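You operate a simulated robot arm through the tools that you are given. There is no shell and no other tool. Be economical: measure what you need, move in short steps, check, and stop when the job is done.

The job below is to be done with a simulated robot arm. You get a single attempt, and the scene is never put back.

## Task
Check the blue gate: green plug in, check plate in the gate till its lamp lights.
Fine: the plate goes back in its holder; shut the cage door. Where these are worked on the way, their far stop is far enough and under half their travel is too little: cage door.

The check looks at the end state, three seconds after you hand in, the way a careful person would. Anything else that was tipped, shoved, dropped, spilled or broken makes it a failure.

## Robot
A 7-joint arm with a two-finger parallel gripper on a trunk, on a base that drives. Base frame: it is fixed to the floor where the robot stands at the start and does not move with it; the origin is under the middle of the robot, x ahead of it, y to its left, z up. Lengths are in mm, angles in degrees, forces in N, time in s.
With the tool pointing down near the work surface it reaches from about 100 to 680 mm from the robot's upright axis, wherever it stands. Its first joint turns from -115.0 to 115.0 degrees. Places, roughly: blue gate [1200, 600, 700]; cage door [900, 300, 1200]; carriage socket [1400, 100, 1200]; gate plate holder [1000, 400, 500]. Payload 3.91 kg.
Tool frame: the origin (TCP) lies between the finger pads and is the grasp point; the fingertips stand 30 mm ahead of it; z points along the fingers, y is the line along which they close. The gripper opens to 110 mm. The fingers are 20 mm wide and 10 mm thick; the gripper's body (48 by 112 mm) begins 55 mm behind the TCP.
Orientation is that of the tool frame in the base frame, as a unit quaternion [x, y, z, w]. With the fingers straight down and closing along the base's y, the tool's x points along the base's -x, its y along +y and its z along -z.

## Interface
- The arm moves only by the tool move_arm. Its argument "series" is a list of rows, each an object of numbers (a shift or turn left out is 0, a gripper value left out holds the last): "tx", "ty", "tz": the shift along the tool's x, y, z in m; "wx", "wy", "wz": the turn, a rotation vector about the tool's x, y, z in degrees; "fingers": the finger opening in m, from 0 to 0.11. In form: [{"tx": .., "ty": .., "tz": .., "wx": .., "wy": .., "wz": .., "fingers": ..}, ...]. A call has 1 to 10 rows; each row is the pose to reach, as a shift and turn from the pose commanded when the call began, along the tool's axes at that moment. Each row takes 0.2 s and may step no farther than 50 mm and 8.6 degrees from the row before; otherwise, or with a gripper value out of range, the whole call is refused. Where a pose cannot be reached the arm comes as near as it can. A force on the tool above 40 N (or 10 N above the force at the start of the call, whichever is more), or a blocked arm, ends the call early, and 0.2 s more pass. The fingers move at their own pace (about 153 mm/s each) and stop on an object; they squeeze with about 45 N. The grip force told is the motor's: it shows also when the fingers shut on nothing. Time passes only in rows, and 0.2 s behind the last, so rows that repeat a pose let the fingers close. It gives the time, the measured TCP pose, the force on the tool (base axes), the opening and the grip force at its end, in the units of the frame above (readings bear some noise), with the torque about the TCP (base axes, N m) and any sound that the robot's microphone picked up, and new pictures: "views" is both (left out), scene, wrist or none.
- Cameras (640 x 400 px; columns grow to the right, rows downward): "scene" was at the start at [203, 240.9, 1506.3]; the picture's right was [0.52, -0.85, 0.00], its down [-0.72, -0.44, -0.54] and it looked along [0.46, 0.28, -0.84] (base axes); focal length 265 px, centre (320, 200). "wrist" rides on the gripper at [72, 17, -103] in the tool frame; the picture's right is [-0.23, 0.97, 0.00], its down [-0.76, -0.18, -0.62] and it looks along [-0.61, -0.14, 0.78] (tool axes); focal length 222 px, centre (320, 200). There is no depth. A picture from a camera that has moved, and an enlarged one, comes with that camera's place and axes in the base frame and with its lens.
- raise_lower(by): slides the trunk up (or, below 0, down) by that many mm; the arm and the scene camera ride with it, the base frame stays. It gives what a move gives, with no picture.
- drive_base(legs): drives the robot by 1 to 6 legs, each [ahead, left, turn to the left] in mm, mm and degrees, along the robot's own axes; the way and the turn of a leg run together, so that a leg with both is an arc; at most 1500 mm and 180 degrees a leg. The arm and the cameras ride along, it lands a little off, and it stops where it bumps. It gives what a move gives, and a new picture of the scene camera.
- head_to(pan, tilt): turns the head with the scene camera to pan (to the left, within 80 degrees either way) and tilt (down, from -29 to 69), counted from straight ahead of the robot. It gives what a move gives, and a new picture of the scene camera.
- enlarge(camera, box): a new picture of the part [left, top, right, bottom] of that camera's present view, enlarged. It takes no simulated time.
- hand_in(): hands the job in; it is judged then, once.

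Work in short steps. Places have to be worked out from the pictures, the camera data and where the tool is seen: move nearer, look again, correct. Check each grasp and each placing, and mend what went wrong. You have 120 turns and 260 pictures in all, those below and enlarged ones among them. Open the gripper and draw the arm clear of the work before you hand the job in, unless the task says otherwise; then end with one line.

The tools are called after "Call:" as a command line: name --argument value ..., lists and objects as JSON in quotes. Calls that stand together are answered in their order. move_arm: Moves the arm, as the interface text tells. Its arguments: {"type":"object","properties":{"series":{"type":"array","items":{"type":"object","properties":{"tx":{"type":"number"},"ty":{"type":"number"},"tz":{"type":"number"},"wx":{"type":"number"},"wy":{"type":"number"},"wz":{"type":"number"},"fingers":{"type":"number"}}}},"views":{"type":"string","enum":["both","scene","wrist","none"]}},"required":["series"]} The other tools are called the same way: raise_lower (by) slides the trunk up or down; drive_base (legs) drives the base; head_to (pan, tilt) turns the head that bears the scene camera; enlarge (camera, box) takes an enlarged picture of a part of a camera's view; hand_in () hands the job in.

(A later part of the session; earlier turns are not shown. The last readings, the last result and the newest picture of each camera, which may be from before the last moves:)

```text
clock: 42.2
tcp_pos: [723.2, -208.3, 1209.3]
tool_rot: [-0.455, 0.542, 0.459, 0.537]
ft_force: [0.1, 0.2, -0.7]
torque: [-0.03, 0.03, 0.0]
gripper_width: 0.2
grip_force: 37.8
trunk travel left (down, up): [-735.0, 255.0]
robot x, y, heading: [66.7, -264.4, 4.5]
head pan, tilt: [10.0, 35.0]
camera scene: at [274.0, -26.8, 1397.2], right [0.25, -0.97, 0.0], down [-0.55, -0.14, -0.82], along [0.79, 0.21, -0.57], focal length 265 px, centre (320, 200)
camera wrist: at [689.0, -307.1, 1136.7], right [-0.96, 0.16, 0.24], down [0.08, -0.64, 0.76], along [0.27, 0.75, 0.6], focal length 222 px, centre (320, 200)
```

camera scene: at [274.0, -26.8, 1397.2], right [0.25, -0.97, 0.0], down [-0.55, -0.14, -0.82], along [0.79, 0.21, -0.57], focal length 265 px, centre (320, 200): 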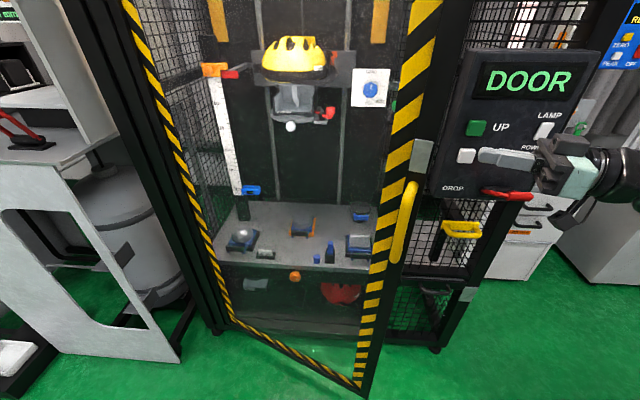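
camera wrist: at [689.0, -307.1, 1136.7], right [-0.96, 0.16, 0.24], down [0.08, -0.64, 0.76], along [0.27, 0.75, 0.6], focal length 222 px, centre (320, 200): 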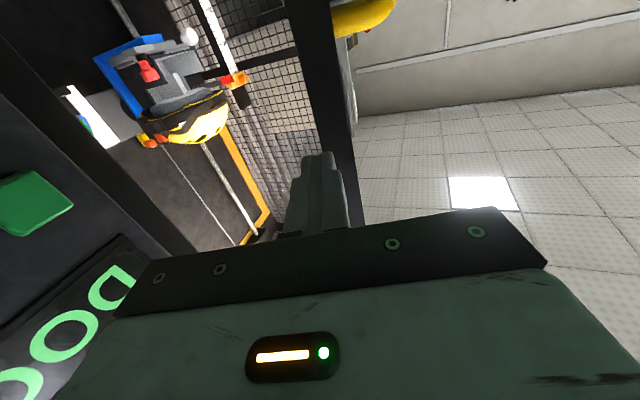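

The wrist view shows the door edge just ahead at x≈730 (door drifted back a little). I go up a bit, forward 85 mm, then left behind the edge.

Call:
move_arm --series '[{"tx": -0.03, "ty": -0.03, "tz": 0.005}, {"tx": -0.03, "ty": -0.06, "tz": 0.01}, {"tx": -0.03, "ty": -0.084, "tz": 0.014}]' --views "both"

```text
clock: 43.0
tcp_pos: [810.7, -209.8, 1239.3]
tool_rot: [-0.454, 0.543, 0.459, 0.537]
ft_force: [0.0, -0.1, -0.8]
torque: [-0.02, -0.01, 0.02]
gripper_width: 0.0
grip_force: 37.4
trunk travel left (down, up): [-735.0, 255.0]
robot x, y, heading: [62.4, -263.8, 4.5]
head pan, tilt: [10.0, 35.0]
camera scene: at [274.0, -26.8, 1397.3], right [0.25, -0.97, 0.0], down [-0.55, -0.14, -0.82], along [0.79, 0.21, -0.57], focal length 265 px, centre (320, 200)
camera wrist: at [775.3, -308.6, 1166.4], right [-0.96, 0.16, 0.24], down [0.08, -0.64, 0.76], along [0.27, 0.75, 0.6], focal length 222 px, centre (320, 200)
```

scene: 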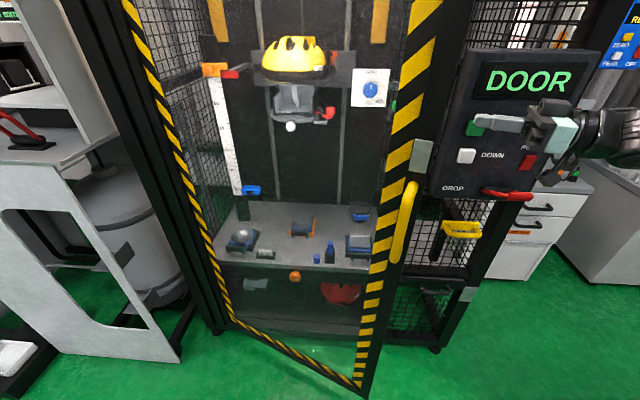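
wrist: 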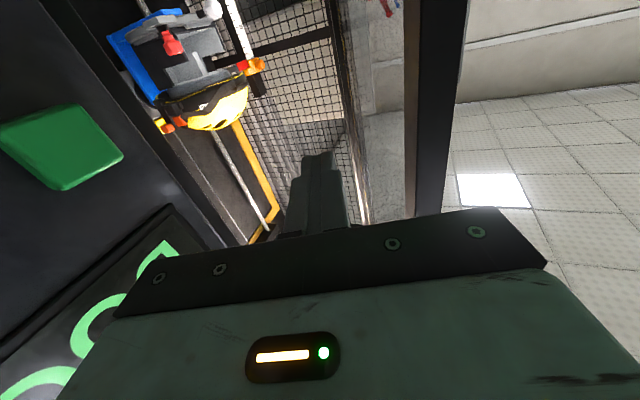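

Clear gap between the fingers and the door edge on the right of the wrist view. I push left behind the door by 130 mm.

Call:
move_arm --series '[{"ty": 0.007, "tz": 0.043}, {"ty": 0.014, "tz": 0.086}, {"ty": 0.021, "tz": 0.128}]' --views "both"

```text
clock: 43.8
tcp_pos: [811.4, -78.6, 1237.4]
tool_rot: [-0.454, 0.543, 0.459, 0.537]
ft_force: [0.0, -0.5, -0.7]
torque: [-0.02, -0.02, -0.01]
gripper_width: 0.0
grip_force: 37.1
trunk travel left (down, up): [-735.0, 255.0]
robot x, y, heading: [63.5, -265.6, 4.5]
head pan, tilt: [10.0, 35.0]
camera scene: at [274.4, -27.4, 1397.3], right [0.25, -0.97, 0.0], down [-0.56, -0.14, -0.82], along [0.79, 0.21, -0.57], focal length 265 px, centre (320, 200)
camera wrist: at [775.4, -178.9, 1165.2], right [-0.96, 0.16, 0.24], down [0.08, -0.64, 0.76], along [0.28, 0.75, 0.6], focal length 222 px, centre (320, 200)
```

scene: 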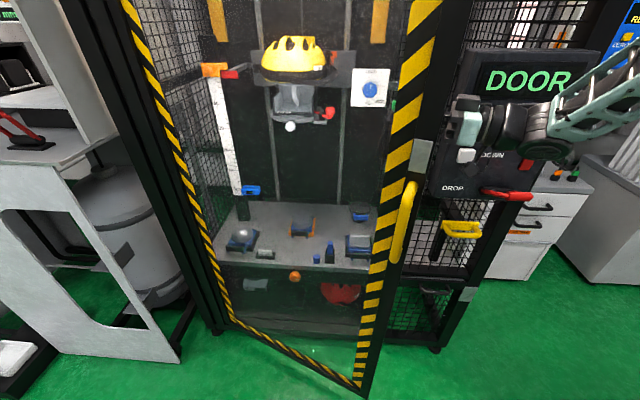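
wrist: 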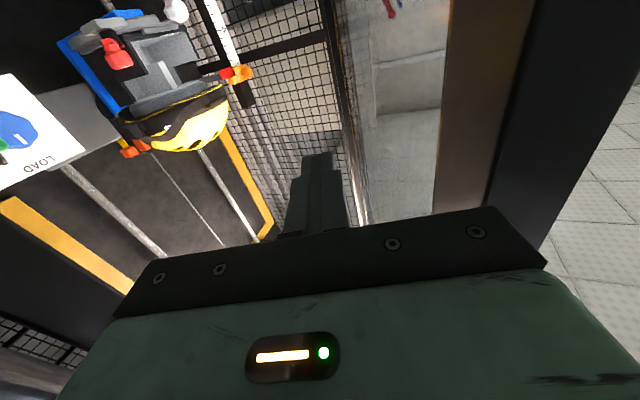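

Fingers are behind the frame. I now draw the door toward me along its arc, turning the tool with it.

Call:
move_arm --series '[{"ty": 0.032, "tz": -0.006, "wx": 2}, {"ty": 0.065, "tz": -0.012, "wx": 4}, {"ty": 0.0975, "tz": -0.0173, "wx": 5.5}, {"ty": 0.117, "tz": -0.0145, "wx": 7}, {"ty": 0.137, "tz": -0.012, "wx": 9}, {"ty": 0.157, "tz": -0.009, "wx": 10.5}, {"ty": 0.177, "tz": -0.0065, "wx": 12}, {"ty": 0.197, "tz": -0.004, "wx": 14}, {"ty": 0.217, "tz": -0.001, "wx": 15.5}]' --views "both"

```text
clock: 45.8
tcp_pos: [605.5, -37.0, 1243.9]
tool_rot: [-0.378, 0.6, 0.382, 0.592]
ft_force: [0.3, 0.5, 0.6]
torque: [-0.01, 0.0, 0.03]
gripper_width: 0.1
grip_force: 38.1
out of reach, approached as far as the arm can: row 9
trunk travel left (down, up): [-735.0, 255.0]
robot x, y, heading: [63.2, -262.2, 4.6]
head pan, tilt: [10.0, 35.0]
camera scene: at [274.5, -26.9, 1397.2], right [0.25, -0.97, 0.0], down [-0.56, -0.14, -0.82], along [0.79, 0.21, -0.57], focal length 265 px, centre (320, 200)
camera wrist: at [544.8, -123.1, 1171.4], right [-0.88, 0.41, 0.24], down [-0.09, -0.64, 0.76], along [0.47, 0.65, 0.6], focal length 222 px, centre (320, 200)
```

scene: 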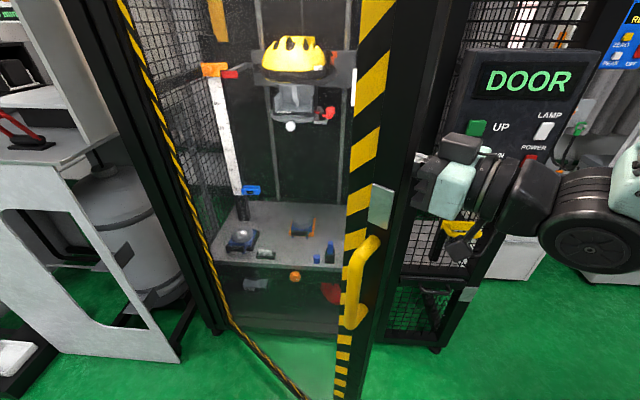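
wrist: 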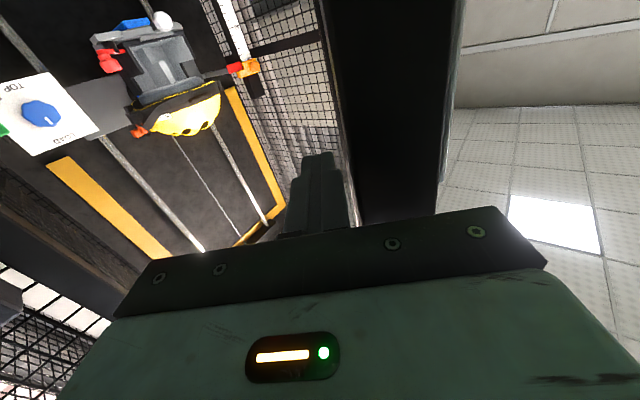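

The door opened to ~28° with no force. The arm nears its folded limit, so I move the base forward then right to gain room.

Call:
drive_base --legs '[[90, 0, 0], [0, -130, 0]]'

```text
clock: 46.8
tcp_pos: [643.5, -34.6, 1245.0]
tool_rot: [-0.378, 0.599, 0.384, 0.592]
ft_force: [-5.3, -11.5, 3.3]
torque: [0.21, 0.13, 0.65]
gripper_width: 0.0
grip_force: 37.4
trunk travel left (down, up): [-735.0, 255.0]
robot x, y, heading: [100.5, -262.1, 4.8]
head pan, tilt: [10.0, 35.0]
stopped in leg 1: the force on the tool passed its limit at 62 N (the readings are from after the stop); the commanded pose is now the measured one
camera scene: at [314.3, -24.4, 1397.4], right [0.25, -0.97, 0.0], down [-0.55, -0.14, -0.82], along [0.79, 0.21, -0.57], focal length 265 px, centre (320, 200)
```

scene: 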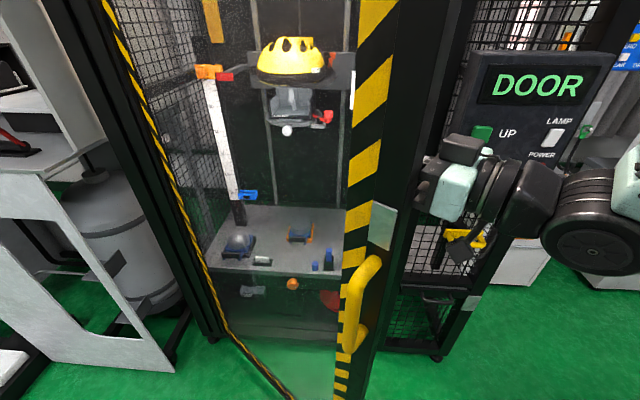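

Call:
move_arm --series '[{"tz": -0.005}]' --views "wrist"

Call:
enlarge --camera "scene" --box '[300, 60, 500, 260]'

```text
clock: 47.2
tcp_pos: [643.2, -35.0, 1244.8]
tool_rot: [-0.379, 0.599, 0.384, 0.592]
ft_force: [-6.8, -13.0, 2.7]
torque: [0.27, 0.12, 0.79]
gripper_width: 0.0
grip_force: 38.2
out of reach, approached as far as the arm can: row 1
trunk travel left (down, up): [-735.0, 255.0]
robot x, y, heading: [104.4, -259.5, 4.5]
head pan, tilt: [10.0, 35.0]
camera wrist: at [583.2, -121.9, 1171.1], right [-0.88, 0.41, 0.24], down [-0.09, -0.64, 0.76], along [0.46, 0.65, 0.6], focal length 222 px, centre (320, 200)
```

wrist: 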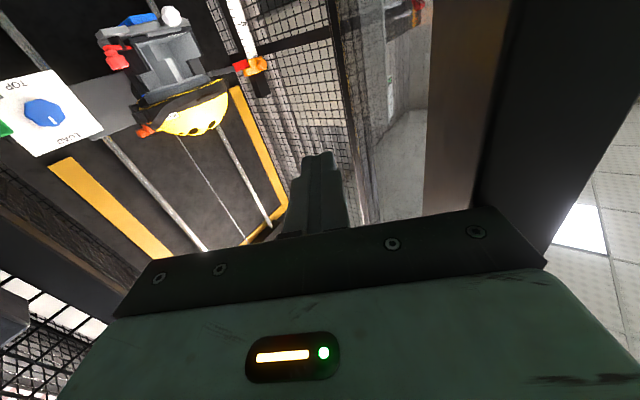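

```text
2.00 times, centred on (400, 160) of scene
camera zoom: at [314.2, -24.5, 1397.5], right [0.25, -0.97, 0.0], down [-0.55, -0.14, -0.82], along [0.79, 0.21, -0.57], focal length 530 px, centre (160, 280)
```

zoom: 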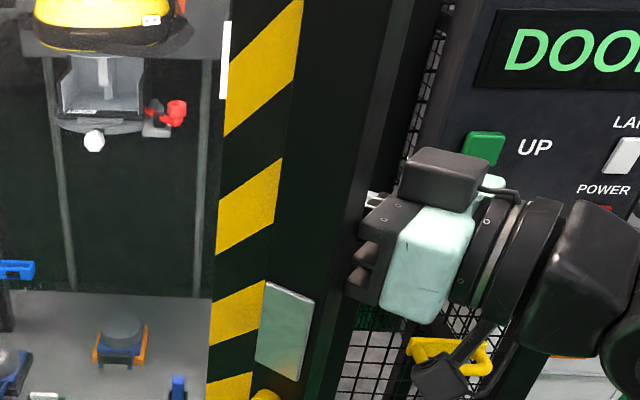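

The palm presses on the door's edge face (force along -y). Driving right relieves that.

Call:
drive_base --legs '[[0, -60, 0]]'

Call:
move_arm --series '[{"tz": 0.0}]' --views "wrist"

```text
clock: 47.8
tcp_pos: [643.8, -35.7, 1243.4]
tool_rot: [-0.378, 0.599, 0.384, 0.592]
ft_force: [-3.6, -6.9, 2.4]
torque: [0.09, 0.06, 0.39]
gripper_width: 0.2
grip_force: 37.7
trunk travel left (down, up): [-735.0, 255.0]
robot x, y, heading: [102.7, -261.8, 4.6]
head pan, tilt: [10.0, 35.0]
stopped in leg 1: the robot was blocked; the commanded pose is now the measured one
camera scene: at [314.3, -24.1, 1397.3], right [0.25, -0.97, 0.0], down [-0.55, -0.14, -0.82], along [0.79, 0.21, -0.57], focal length 265 px, centre (320, 200)
```

scene: 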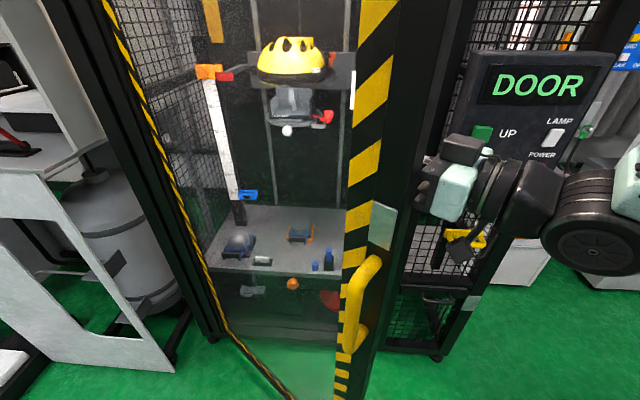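

```text
clock: 48.2
tcp_pos: [643.4, -35.6, 1244.4]
tool_rot: [-0.378, 0.599, 0.384, 0.592]
ft_force: [-5.6, -9.0, 2.2]
torque: [0.16, 0.07, 0.52]
gripper_width: 0.1
grip_force: 37.9
trunk travel left (down, up): [-735.0, 255.0]
robot x, y, heading: [100.9, -258.5, 4.5]
head pan, tilt: [10.0, 35.0]
camera wrist: at [583.2, -121.9, 1171.1], right [-0.88, 0.41, 0.24], down [-0.09, -0.64, 0.76], along [0.46, 0.65, 0.6], focal length 222 px, centre (320, 200)
```

wrist: 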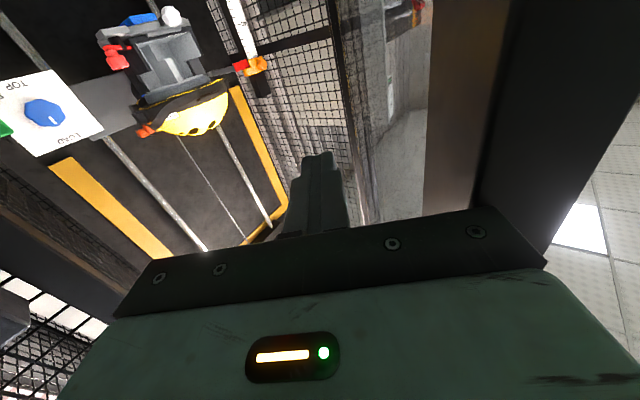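

Something blocks the base to the right. I free the gripper from the door edge by the arm: away along +x/-y.

Call:
move_arm --series '[{"ty": -0.02, "tz": -0.01}, {"ty": -0.04, "tz": -0.02}, {"ty": -0.06, "tz": -0.03}]' --views "none"

```text
clock: 49.0
tcp_pos: [684.3, -87.1, 1242.8]
tool_rot: [-0.378, 0.599, 0.383, 0.593]
ft_force: [0.0, 0.8, 0.3]
torque: [-0.02, -0.02, -0.03]
gripper_width: 0.1
grip_force: 38.1
trunk travel left (down, up): [-735.0, 255.0]
robot x, y, heading: [99.2, -262.2, 4.5]
head pan, tilt: [10.0, 35.0]
```

The gripper is free. The base will work better turned left, so I first pull the arm back to the right, TCP about (650,-300), yaw ≈30°.

Call:
move_arm --series '[{"ty": -0.012, "tz": -0.041, "wx": 3}, {"ty": -0.024, "tz": -0.083, "wx": 10}, {"ty": -0.037, "tz": -0.124, "wx": 18}, {"ty": -0.049, "tz": -0.166, "wx": 26}, {"ty": -0.061, "tz": -0.207, "wx": 34}]' --views "scene"

```text
clock: 50.2
tcp_pos: [740.1, -330.0, 1300.8]
tool_rot: [-0.189, 0.686, 0.191, 0.676]
ft_force: [1.2, 0.0, -0.3]
torque: [0.0, -0.03, 0.0]
gripper_width: 0.0
grip_force: 37.3
out of reach, approached as far as the arm can: row 1, 2, 3, 4, 5
trunk travel left (down, up): [-735.0, 255.0]
robot x, y, heading: [103.3, -260.0, 4.7]
head pan, tilt: [10.0, 35.0]
camera scene: at [315.0, -23.1, 1397.0], right [0.25, -0.97, 0.0], down [-0.56, -0.15, -0.82], along [0.79, 0.21, -0.57], focal length 265 px, centre (320, 200)
```

scene: 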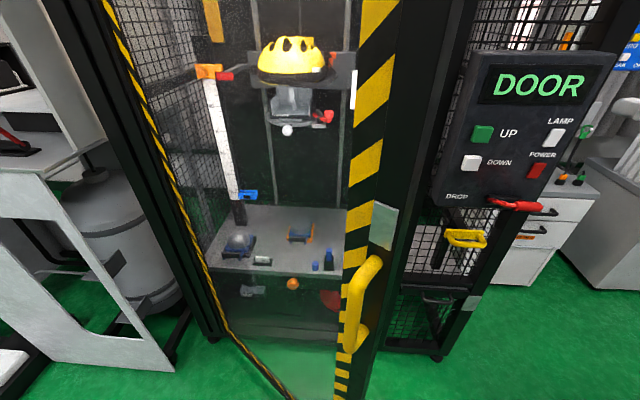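

Arm is out of the way. I turn the base left 20° while shifting left 60 mm.

Call:
drive_base --legs '[[0, 60, 20]]'

```text
clock: 51.7
tcp_pos: [709.5, -50.7, 1301.4]
tool_rot: [-0.306, 0.642, 0.307, 0.632]
ft_force: [0.9, -0.5, 0.8]
torque: [0.01, 0.01, -0.02]
gripper_width: 0.0
grip_force: 38.2
trunk travel left (down, up): [-735.0, 255.0]
robot x, y, heading: [86.3, -204.5, 25.0]
head pan, tilt: [10.0, 35.0]
camera scene: at [204.9, 92.3, 1397.2], right [0.57, -0.82, 0.0], down [-0.47, -0.33, -0.82], along [0.67, 0.47, -0.57], focal length 265 px, centre (320, 200)
```

scene: 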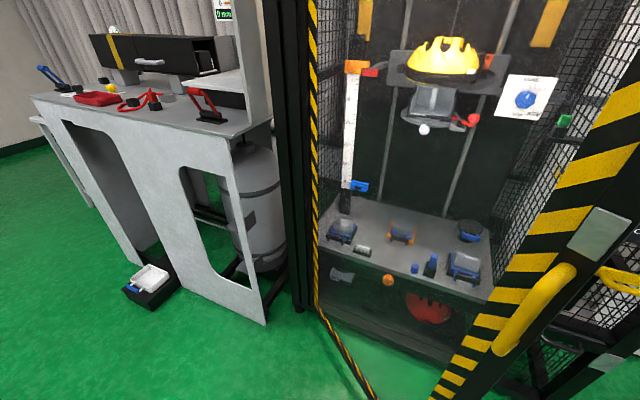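

The door is at about 28°. I move the arm deeper inside, near (680,145), turning the tool to yaw ≈75° to clear the door edge.

Call:
move_arm --series '[{"tx": 0.01, "ty": 0.029, "tz": 0.027, "wx": -5}, {"tx": 0.02, "ty": 0.058, "tz": 0.054, "wx": -10}, {"tx": 0.03, "ty": 0.087, "tz": 0.08, "wx": -15}, {"tx": 0.04, "ty": 0.116, "tz": 0.107, "wx": -20}, {"tx": 0.05, "ty": 0.144, "tz": 0.134, "wx": -23}]' --views "both"

```text
clock: 52.9
tcp_pos: [676.8, 146.1, 1250.8]
tool_rot: [-0.426, 0.567, 0.429, 0.559]
ft_force: [-0.5, -0.1, 0.6]
torque: [0.0, 0.02, 0.01]
gripper_width: 0.0
grip_force: 38.1
trunk travel left (down, up): [-735.0, 255.0]
robot x, y, heading: [90.8, -199.8, 24.7]
head pan, tilt: [10.0, 35.0]
camera scene: at [204.7, 91.8, 1397.3], right [0.57, -0.82, 0.0], down [-0.47, -0.33, -0.82], along [0.67, 0.47, -0.57], focal length 265 px, centre (320, 200)
camera wrist: at [632.4, 50.0, 1177.1], right [-0.94, 0.26, 0.24], down [0.01, -0.65, 0.76], along [0.35, 0.72, 0.6], focal length 222 px, centre (320, 200)
```

scene: 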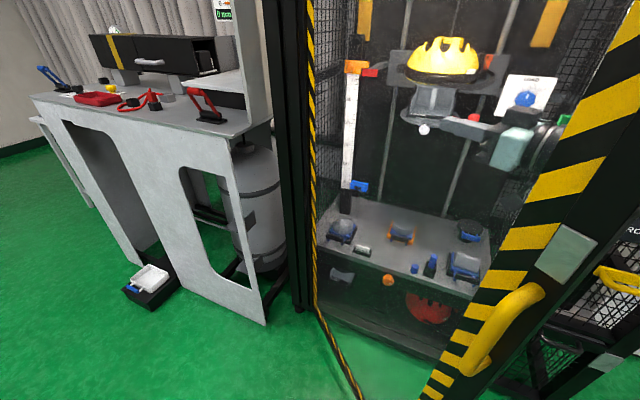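
wrist: 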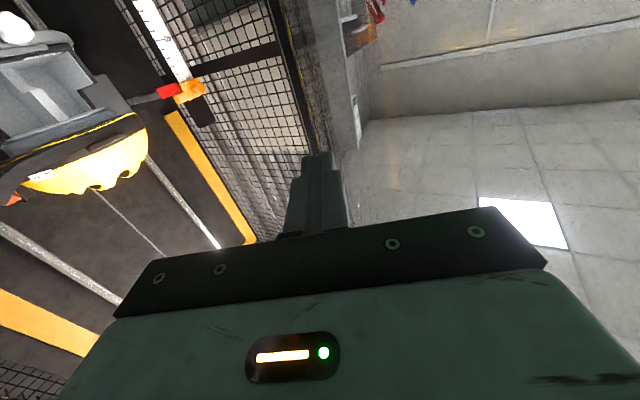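

Clear inside. Now I sweep the arm left/back along the arc, pushing the door open toward 60°.

Call:
move_arm --series '[{"ty": 0.034, "tz": 0.018}, {"ty": 0.068, "tz": 0.036}, {"ty": 0.102, "tz": 0.054, "wx": 2}, {"ty": 0.126, "tz": 0.065, "wx": 4}, {"ty": 0.15, "tz": 0.077, "wx": 6}, {"ty": 0.173, "tz": 0.088, "wx": 8}, {"ty": 0.195, "tz": 0.102, "wx": 9}, {"ty": 0.217, "tz": 0.117, "wx": 10}, {"ty": 0.238, "tz": 0.132, "wx": 10}]' --views "both"

```text
clock: 54.9
tcp_pos: [499.2, 324.0, 1250.3]
tool_rot: [-0.37, 0.608, 0.373, 0.595]
ft_force: [0.5, -0.6, -0.1]
torque: [-0.01, 0.02, 0.06]
gripper_width: 0.0
grip_force: 38.0
trunk travel left (down, up): [-735.0, 255.0]
robot x, y, heading: [90.0, -205.3, 24.6]
head pan, tilt: [10.0, 35.0]
stopped in row 9: the force on the tool passed its limit at 68 N (the readings are from after the stop); the commanded pose is now the measured one
camera scene: at [204.4, 91.2, 1397.3], right [0.57, -0.82, 0.0], down [-0.47, -0.33, -0.82], along [0.67, 0.47, -0.57], focal length 265 px, centre (320, 200)
camera wrist: at [435.6, 238.9, 1178.7], right [-0.87, 0.44, 0.24], down [-0.11, -0.63, 0.77], along [0.49, 0.64, 0.6], focal length 222 px, centre (320, 200)
```

scene: 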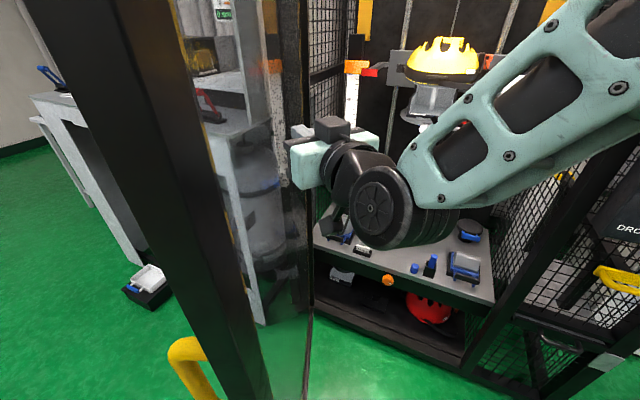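
wrist: 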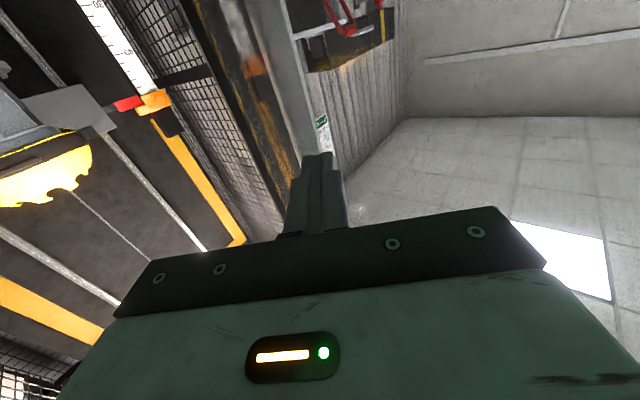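

The door is near 66° now (handle ≈(236,316)). I keep pushing gently to its far stop.

Call:
move_arm --series '[{"ty": 0.016, "tz": 0.015}, {"ty": 0.031, "tz": 0.029}, {"ty": 0.047, "tz": 0.044}, {"ty": 0.063, "tz": 0.059}, {"ty": 0.078, "tz": 0.073}, {"ty": 0.094, "tz": 0.088}, {"ty": 0.11, "tz": 0.103}, {"ty": 0.125, "tz": 0.117}]' --views "scene"

```text
clock: 56.7
tcp_pos: [439.0, 487.3, 1250.5]
tool_rot: [-0.371, 0.607, 0.372, 0.596]
ft_force: [-0.5, 0.2, 0.7]
torque: [0.01, 0.0, -0.01]
gripper_width: 0.0
grip_force: 38.2
trunk travel left (down, up): [-735.0, 255.0]
robot x, y, heading: [87.8, -205.0, 24.8]
head pan, tilt: [10.0, 35.0]
camera scene: at [204.4, 91.4, 1397.3], right [0.57, -0.82, 0.0], down [-0.47, -0.33, -0.82], along [0.67, 0.47, -0.57], focal length 265 px, centre (320, 200)
```

scene: 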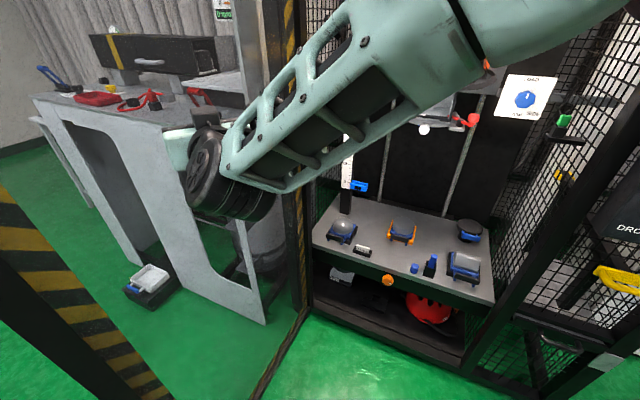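

The door is about 80–85° open. One more gentle push left until it meets its stop.

Call:
move_arm --series '[{"ty": 0.008, "tz": 0.013}, {"ty": 0.016, "tz": 0.027}, {"ty": 0.024, "tz": 0.04}, {"ty": 0.031, "tz": 0.054}, {"ty": 0.038, "tz": 0.067}, {"ty": 0.045, "tz": 0.08}, {"ty": 0.052, "tz": 0.093}]' --views "scene"

```text
clock: 58.3
tcp_pos: [434.5, 591.5, 1249.9]
tool_rot: [-0.371, 0.607, 0.372, 0.596]
ft_force: [0.3, 0.6, 0.3]
torque: [0.0, -0.02, 0.04]
gripper_width: 0.0
grip_force: 37.5
trunk travel left (down, up): [-735.0, 255.0]
robot x, y, heading: [82.4, -200.0, 24.4]
head pan, tilt: [10.0, 35.0]
camera scene: at [204.4, 91.5, 1397.2], right [0.57, -0.82, 0.0], down [-0.47, -0.33, -0.82], along [0.67, 0.47, -0.57], focal length 265 px, centre (320, 200)
```

scene: 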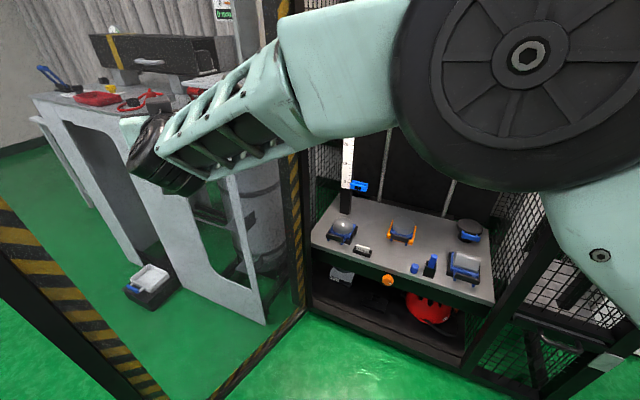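

Door is past 90°. I draw the arm back to in front of the cage opening, pointing the tool forward.

Call:
move_arm --series '[{"ty": -0.033, "tz": -0.025, "wx": 2}, {"ty": -0.067, "tz": -0.05, "wx": 8}, {"ty": -0.1, "tz": -0.075, "wx": 14}, {"ty": -0.134, "tz": -0.101, "wx": 20}, {"ty": -0.167, "tz": -0.126, "wx": 26}, {"ty": -0.2, "tz": -0.15, "wx": 32}, {"ty": -0.235, "tz": -0.176, "wx": 38}, {"ty": -0.268, "tz": -0.202, "wx": 44}]' --views "both"

```text
clock: 60.1
tcp_pos: [583.6, 288.8, 1249.9]
tool_rot: [-0.12, 0.703, 0.117, 0.692]
ft_force: [-0.1, 0.5, -0.5]
torque: [-0.01, -0.01, -0.02]
gripper_width: 0.1
grip_force: 38.0
trunk travel left (down, up): [-735.0, 255.0]
robot x, y, heading: [86.1, -203.2, 24.3]
head pan, tilt: [10.0, 35.0]
camera scene: at [204.1, 91.9, 1397.1], right [0.57, -0.82, 0.0], down [-0.47, -0.33, -0.82], along [0.67, 0.47, -0.57], focal length 265 px, centre (320, 200)
camera wrist: at [478.7, 270.6, 1178.5], right [-0.32, 0.92, 0.23], down [-0.52, -0.37, 0.77], along [0.79, 0.13, 0.59], focal length 222 px, centre (320, 200)
```

scene: 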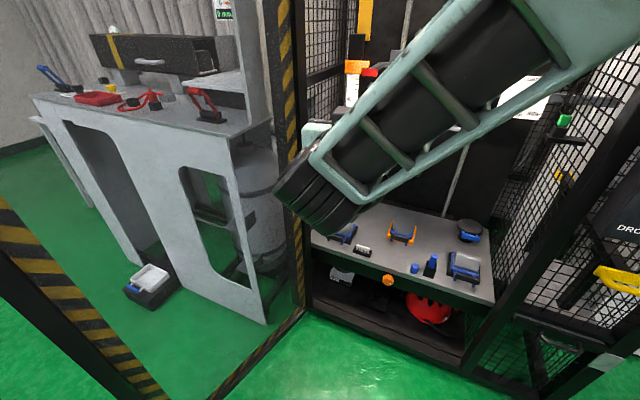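
wrist: 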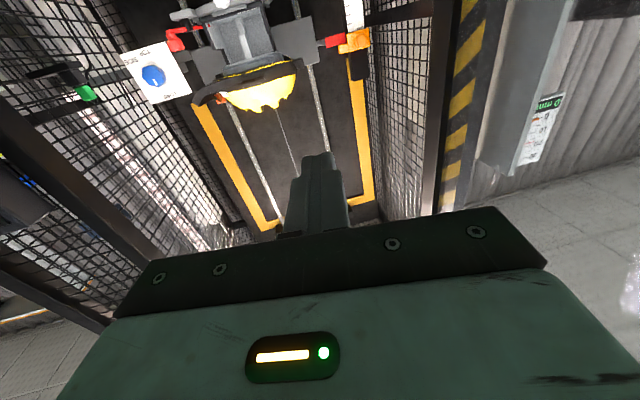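

Arm is clear. I drive forward while turning back to face the cage.

Call:
drive_base --legs '[[150, 60, -24.4]]'

Call:
head_to --pan -5 --tilt 15

```text
clock: 61.7
tcp_pos: [874.4, 134.0, 1250.3]
tool_rot: [0.03, 0.712, -0.03, 0.701]
ft_force: [-0.7, 0.4, 0.3]
torque: [0.01, 0.02, 0.0]
gripper_width: 0.0
grip_force: 38.1
trunk travel left (down, up): [-735.0, 255.0]
robot x, y, heading: [221.2, -111.5, 0.7]
head pan, tilt: [10.0, 35.0]
camera scene: at [446.9, 109.3, 1397.2], right [0.18, -0.98, 0.0], down [-0.56, -0.1, -0.82], along [0.81, 0.15, -0.57], focal length 265 px, centre (320, 200)
```

scene: 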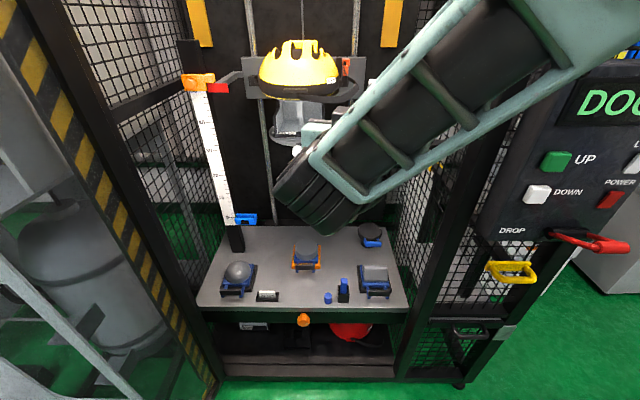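

```text
clock: 62.6
tcp_pos: [873.3, 133.2, 1250.9]
tool_rot: [0.03, 0.712, -0.03, 0.701]
ft_force: [0.3, 0.1, -0.5]
torque: [-0.04, 0.02, 0.0]
gripper_width: 0.0
grip_force: 37.9
trunk travel left (down, up): [-735.0, 255.0]
robot x, y, heading: [218.2, -111.0, 0.3]
head pan, tilt: [-5.0, 15.0]
camera scene: at [453.5, 86.0, 1429.1], right [-0.08, -1.0, 0.0], down [-0.26, 0.02, -0.97], along [0.96, -0.07, -0.26], focal length 265 px, centre (320, 200)
```

scene: 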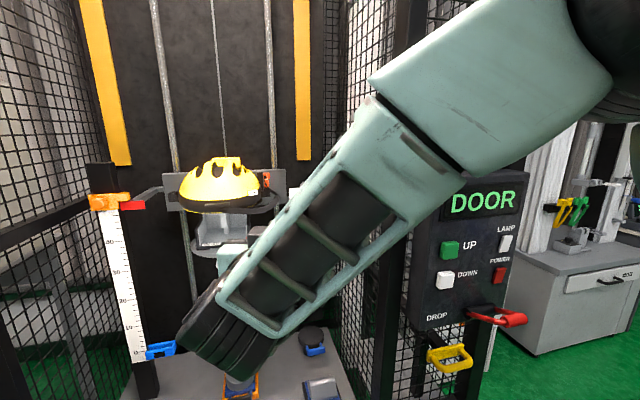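

The arm blocks the head's view of the right side. I try rolling the gripper to bring the wrist camera on top.

Call:
move_arm --series '[{"wz": 8.5}, {"wz": 17}, {"wz": 25.5}, {"wz": 34}, {"wz": 42.5}, {"wz": 51}, {"wz": 59.5}, {"wz": 68}, {"wz": 76.5}, {"wz": 85}]' --views "wrist"

```text
clock: 64.8
tcp_pos: [872.6, 134.1, 1251.5]
tool_rot: [0.504, 0.504, 0.452, 0.536]
ft_force: [0.5, 0.9, 0.1]
torque: [0.0, 0.02, 0.01]
gripper_width: 0.2
grip_force: 37.8
trunk travel left (down, up): [-735.0, 255.0]
robot x, y, heading: [216.8, -108.8, 0.5]
head pan, tilt: [-5.0, 15.0]
camera wrist: at [776.1, 215.6, 1261.8], right [0.0, -0.14, 0.99], down [-0.69, -0.72, -0.1], along [0.73, -0.68, -0.1], focal length 222 px, centre (320, 200)
```

wrist: 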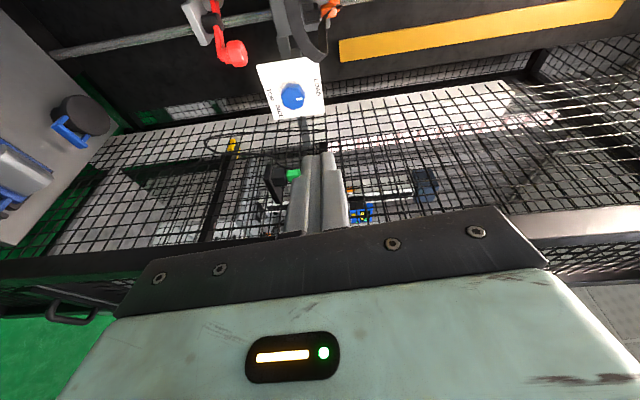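

Roll works; the wrist camera now looks at the right wall with the green plug. I enlarge it.

Call:
enlarge --camera "wrist" --box '[220, 120, 320, 220]'

Call:
enlarge --camera "wrist" --box '[170, 0, 350, 120]'

```text
4.00 times, centred on (270, 170) of wrist
camera zoom: at [776.1, 215.6, 1261.8], right [0.0, -0.14, 0.99], down [-0.69, -0.72, -0.1], along [0.73, -0.68, -0.1], focal length 888 px, centre (520, 320)
```

zoom: 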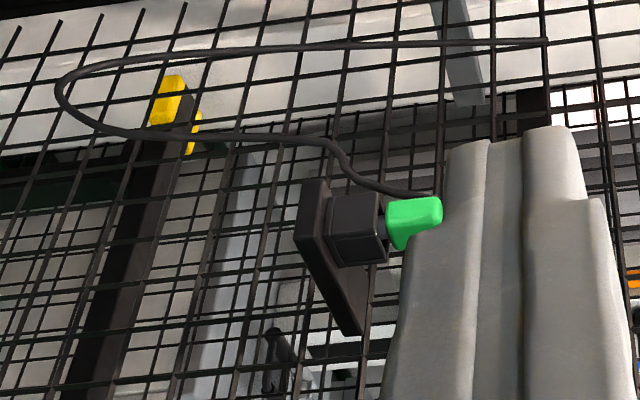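

```text
3.33 times, centred on (260, 60) of wrist
camera zoom: at [776.1, 215.6, 1261.8], right [0.0, -0.14, 0.99], down [-0.69, -0.72, -0.1], along [0.73, -0.68, -0.1], focal length 740 px, centre (520, 667)
```

zoom: 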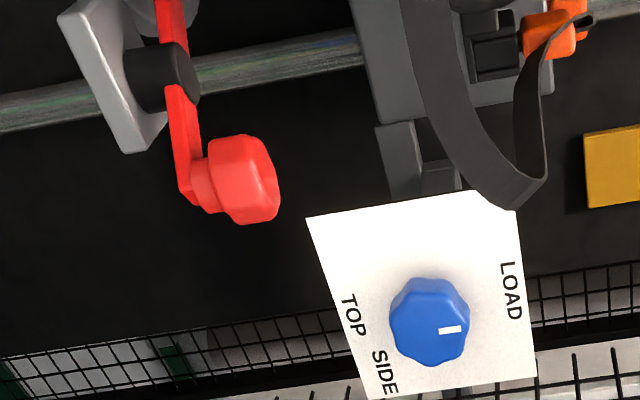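

The green plug stands upright in a parking block on the right mesh. I move the wrist camera closer to the carriage to identify the socket.

Call:
move_arm --series '[{"tx": 0.04, "tz": 0.04}, {"tx": 0.08, "tz": 0.08}, {"tx": 0.12, "tz": 0.12}, {"tx": 0.16, "tz": 0.15}, {"tx": 0.16, "tz": 0.19}]' --views "both"

```text
refused: row 1 steps farther than a row can; nothing moved
```

Call:
move_arm --series '[{"tx": 0.032, "tz": 0.038}, {"tx": 0.064, "tz": 0.076}, {"tx": 0.096, "tz": 0.114}, {"tx": 0.128, "tz": 0.152}, {"tx": 0.16, "tz": 0.19}]' --views "both"

```text
clock: 66.0
tcp_pos: [1075.6, 275.9, 1233.3]
tool_rot: [0.503, 0.505, 0.451, 0.537]
ft_force: [-0.3, 0.0, 0.8]
torque: [0.03, 0.05, 0.05]
gripper_width: 0.0
grip_force: 37.6
trunk travel left (down, up): [-735.0, 255.0]
robot x, y, heading: [221.9, -113.3, 0.3]
head pan, tilt: [-5.0, 15.0]
camera scene: at [453.1, 85.5, 1429.3], right [-0.08, -1.0, 0.0], down [-0.26, 0.02, -0.97], along [0.96, -0.08, -0.26], focal length 265 px, centre (320, 200)
camera wrist: at [978.6, 357.5, 1244.6], right [0.0, -0.14, 0.99], down [-0.69, -0.72, -0.1], along [0.73, -0.68, -0.1], focal length 222 px, centre (320, 200)
```

scene: 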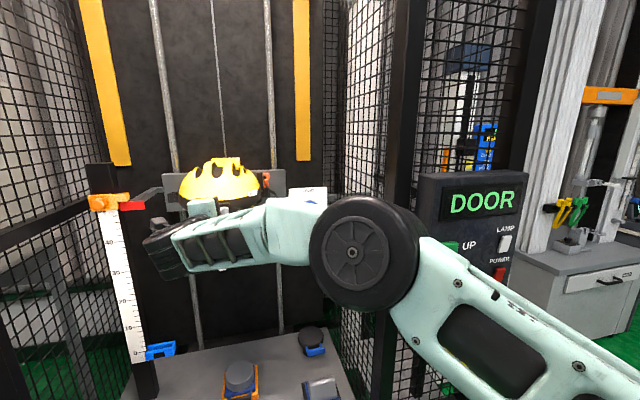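
wrist: 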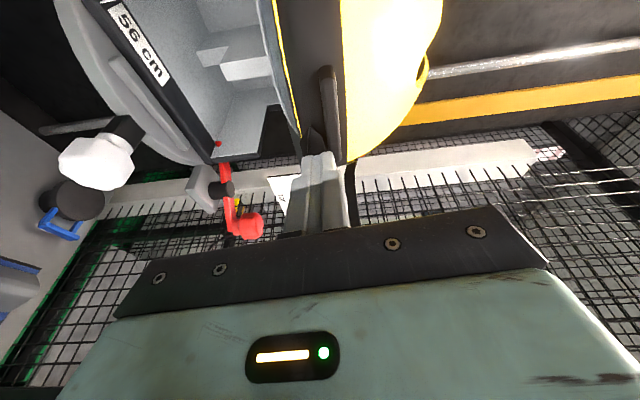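

Call:
enlarge --camera "scene" --box '[240, 150, 360, 230]'

Call:
move_arm --series '[{"tx": -0.04, "tz": -0.02}, {"tx": -0.08, "tz": -0.04}, {"tx": -0.12, "tz": -0.06}]' --views "wrist"

```text
5.00 times, centred on (300, 190) of scene
camera zoom: at [453.1, 85.5, 1429.3], right [-0.08, -1.0, 0.0], down [-0.26, 0.02, -0.97], along [0.96, -0.08, -0.26], focal length 1324 px, centre (420, 250)
```

zoom: 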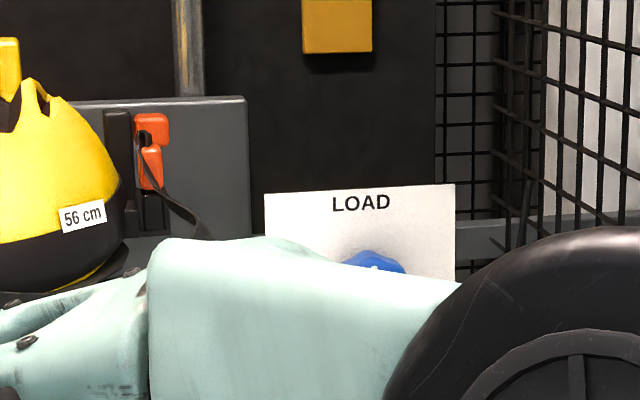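

```text
clock: 66.8
tcp_pos: [1004.5, 161.9, 1245.3]
tool_rot: [0.503, 0.505, 0.452, 0.537]
ft_force: [0.2, 0.6, 0.3]
torque: [-0.01, -0.04, -0.04]
gripper_width: 0.1
grip_force: 37.8
trunk travel left (down, up): [-735.0, 255.0]
robot x, y, heading: [220.3, -111.5, 0.6]
head pan, tilt: [-5.0, 15.0]
camera wrist: at [907.6, 244.3, 1255.3], right [0.0, -0.14, 0.99], down [-0.69, -0.72, -0.1], along [0.73, -0.68, -0.1], focal length 222 px, centre (320, 200)
```

wrist: 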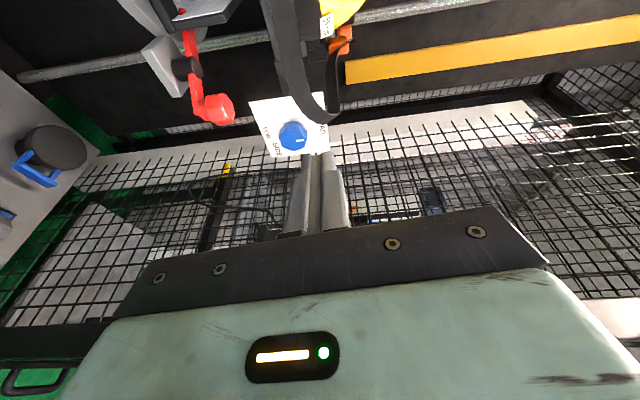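

I drop the arm out of the head's line of sight and zoom at the carriage with the scene camera.

Call:
move_arm --series '[{"ty": -0.05}, {"ty": -0.1}, {"ty": -0.15}, {"ty": -0.2}, {"ty": -0.25, "tz": -0.03}, {"ty": -0.3, "tz": -0.06}]' --views "none"

Call:
enlarge --camera "scene" --box '[160, 140, 420, 300]'

Call:
enlarge --camera "scene" --box '[240, 150, 340, 230]'

```text
refused: row 5 steps farther than a row can; nothing moved
```

```text
2.46 times, centred on (290, 220) of scene
camera zoom: at [453.8, 86.5, 1429.0], right [-0.08, -1.0, 0.0], down [-0.26, 0.02, -0.97], along [0.96, -0.08, -0.26], focal length 652 px, centre (394, 151)
```

zoom: 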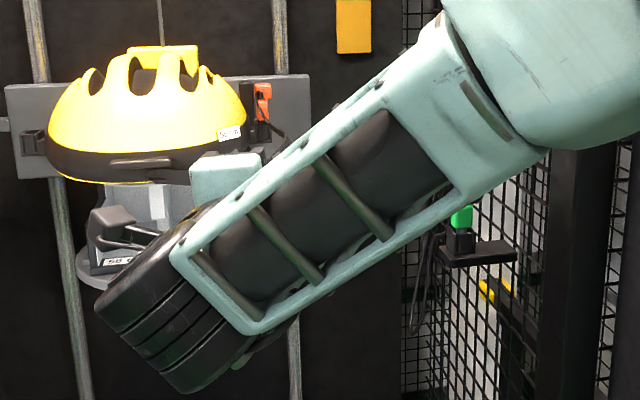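

```text
5.00 times, centred on (290, 190) of scene
camera zoom: at [453.8, 86.5, 1429.0], right [-0.08, -1.0, 0.0], down [-0.26, 0.02, -0.97], along [0.96, -0.08, -0.26], focal length 1324 px, centre (470, 250)
```

zoom: 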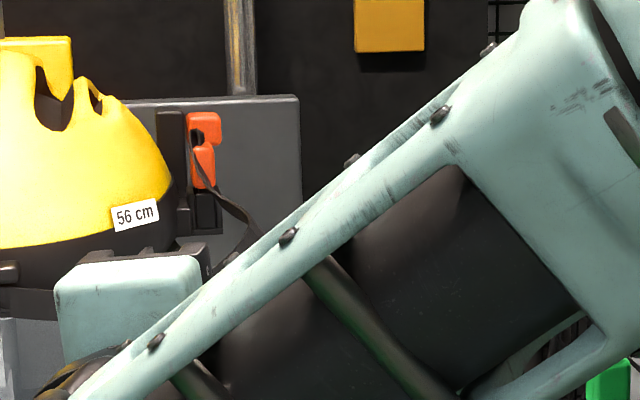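

Call:
move_arm --series '[{"ty": -0.045}, {"ty": -0.09}, {"ty": -0.135}, {"ty": -0.18}, {"ty": -0.22, "tz": -0.02}, {"ty": -0.26, "tz": -0.04}, {"ty": -0.3, "tz": -0.06}]' --views "scene"

Call:
enlarge --camera "scene" --box '[240, 150, 340, 230]'

Call:
enlarge --camera "scene" --box '[300, 180, 400, 260]'

```text
clock: 68.4
tcp_pos: [937.4, 141.3, 948.5]
tool_rot: [0.504, 0.504, 0.452, 0.537]
ft_force: [0.0, -0.2, -0.2]
torque: [0.01, -0.01, 0.01]
gripper_width: 0.0
grip_force: 37.5
trunk travel left (down, up): [-735.0, 255.0]
robot x, y, heading: [219.7, -111.4, 0.6]
head pan, tilt: [-5.0, 15.0]
camera scene: at [453.4, 85.7, 1429.3], right [-0.08, -1.0, 0.0], down [-0.26, 0.02, -0.97], along [0.96, -0.08, -0.26], focal length 265 px, centre (320, 200)
```

scene: 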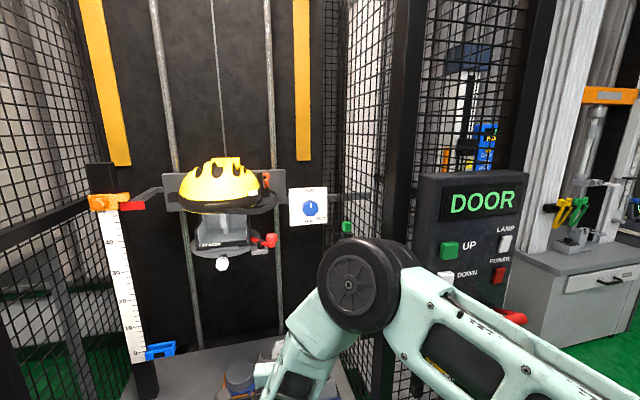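

```text
5.00 times, centred on (290, 190) of scene
camera zoom: at [453.4, 85.7, 1429.3], right [-0.08, -1.0, 0.0], down [-0.26, 0.02, -0.97], along [0.96, -0.08, -0.26], focal length 1324 px, centre (470, 250)
```

zoom: 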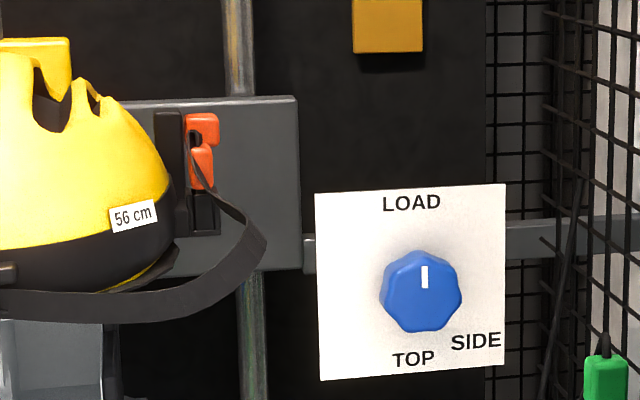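

```text
5.00 times, centred on (350, 220) of scene
camera zoom: at [453.4, 85.7, 1429.3], right [-0.08, -1.0, 0.0], down [-0.26, 0.02, -0.97], along [0.96, -0.08, -0.26], focal length 1324 px, centre (170, 100)
```

zoom: 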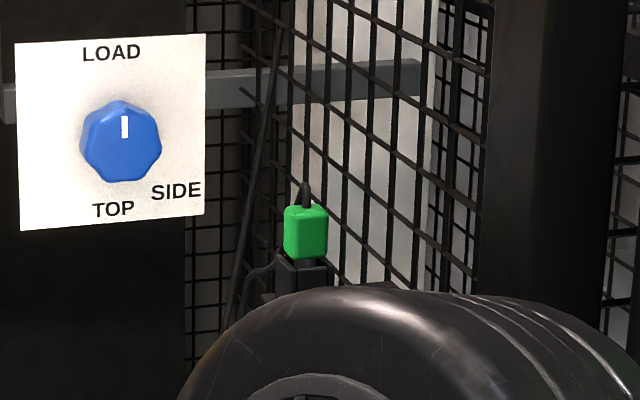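

The socket isn't visible from here; likely on the carriage plate's right end, behind the dial board. I roll the gripper the other way so the wrist camera looks left from the right side.

Call:
move_arm --series '[{"wz": -8.5}, {"wz": -17}, {"wz": -25.5}, {"wz": -34}, {"wz": -42.5}, {"wz": -51}, {"wz": -59.5}, {"wz": -68}, {"wz": -76.5}, {"wz": -85}]' --views "none"

Call:
move_arm --series '[{"wz": -8.5, "ty": -0.02, "tx": -0.03}, {"wz": -17, "ty": -0.04, "tx": -0.06}, {"wz": -25.5, "ty": -0.06, "tx": -0.09}, {"wz": -34, "ty": -0.08, "tx": -0.12}, {"wz": -42.5, "ty": -0.1, "tx": -0.15}, {"wz": -51, "ty": -0.12, "tx": -0.18}, {"wz": -59.5, "ty": -0.12, "tx": -0.21}, {"wz": -68, "ty": -0.12, "tx": -0.24}, {"wz": -76.5, "ty": -0.12, "tx": -0.25}, {"wz": -85, "ty": -0.12, "tx": -0.25}]' --views "both"

```text
clock: 70.6
tcp_pos: [941.0, 142.4, 947.7]
tool_rot: [0.029, 0.711, -0.031, 0.701]
ft_force: [-1.0, 0.3, 0.4]
torque: [-0.03, 0.02, -0.02]
gripper_width: 0.0
grip_force: 37.6
trunk travel left (down, up): [-735.0, 255.0]
robot x, y, heading: [218.8, -113.6, 0.4]
head pan, tilt: [-5.0, 15.0]
```

```text
clock: 72.8
tcp_pos: [932.5, 22.6, 1198.0]
tool_rot: [-0.459, 0.545, -0.496, 0.496]
ft_force: [0.2, -0.2, 0.7]
torque: [-0.01, -0.02, 0.0]
gripper_width: 0.0
grip_force: 37.3
trunk travel left (down, up): [-735.0, 255.0]
robot x, y, heading: [219.1, -112.7, 0.6]
head pan, tilt: [-5.0, 15.0]
camera scene: at [453.5, 85.9, 1429.2], right [-0.08, -1.0, 0.0], down [-0.26, 0.02, -0.97], along [0.96, -0.08, -0.26], focal length 265 px, centre (320, 200)
camera wrist: at [822.5, -39.7, 1175.5], right [0.01, 0.31, -0.95], down [-0.55, 0.79, 0.25], along [0.83, 0.52, 0.18], focal length 222 px, centre (320, 200)
```

scene: 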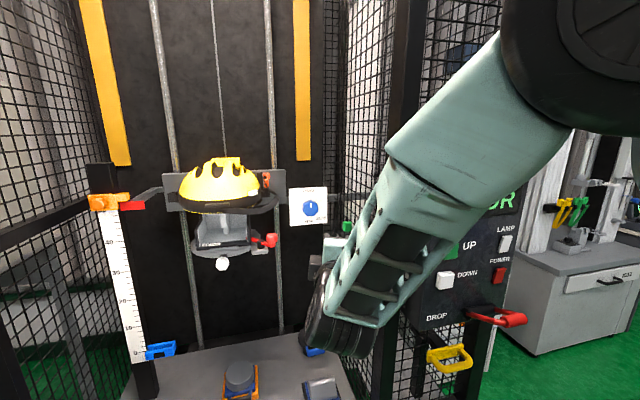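
wrist: 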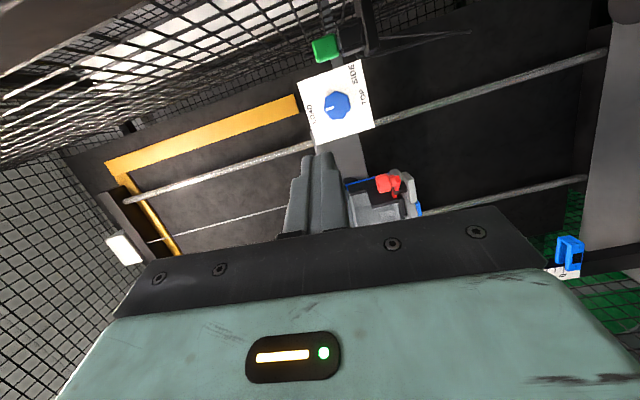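

Call:
enlarge --camera "wrist" --box '[280, 20, 460, 230]'

```text
1.90 times, centred on (370, 125) of wrist
camera zoom: at [822.5, -39.7, 1175.5], right [0.01, 0.31, -0.95], down [-0.55, 0.79, 0.25], along [0.83, 0.52, 0.18], focal length 423 px, centre (225, 343)
```

zoom: 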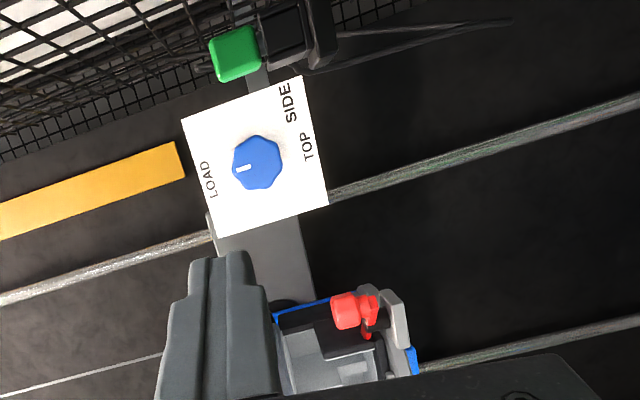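

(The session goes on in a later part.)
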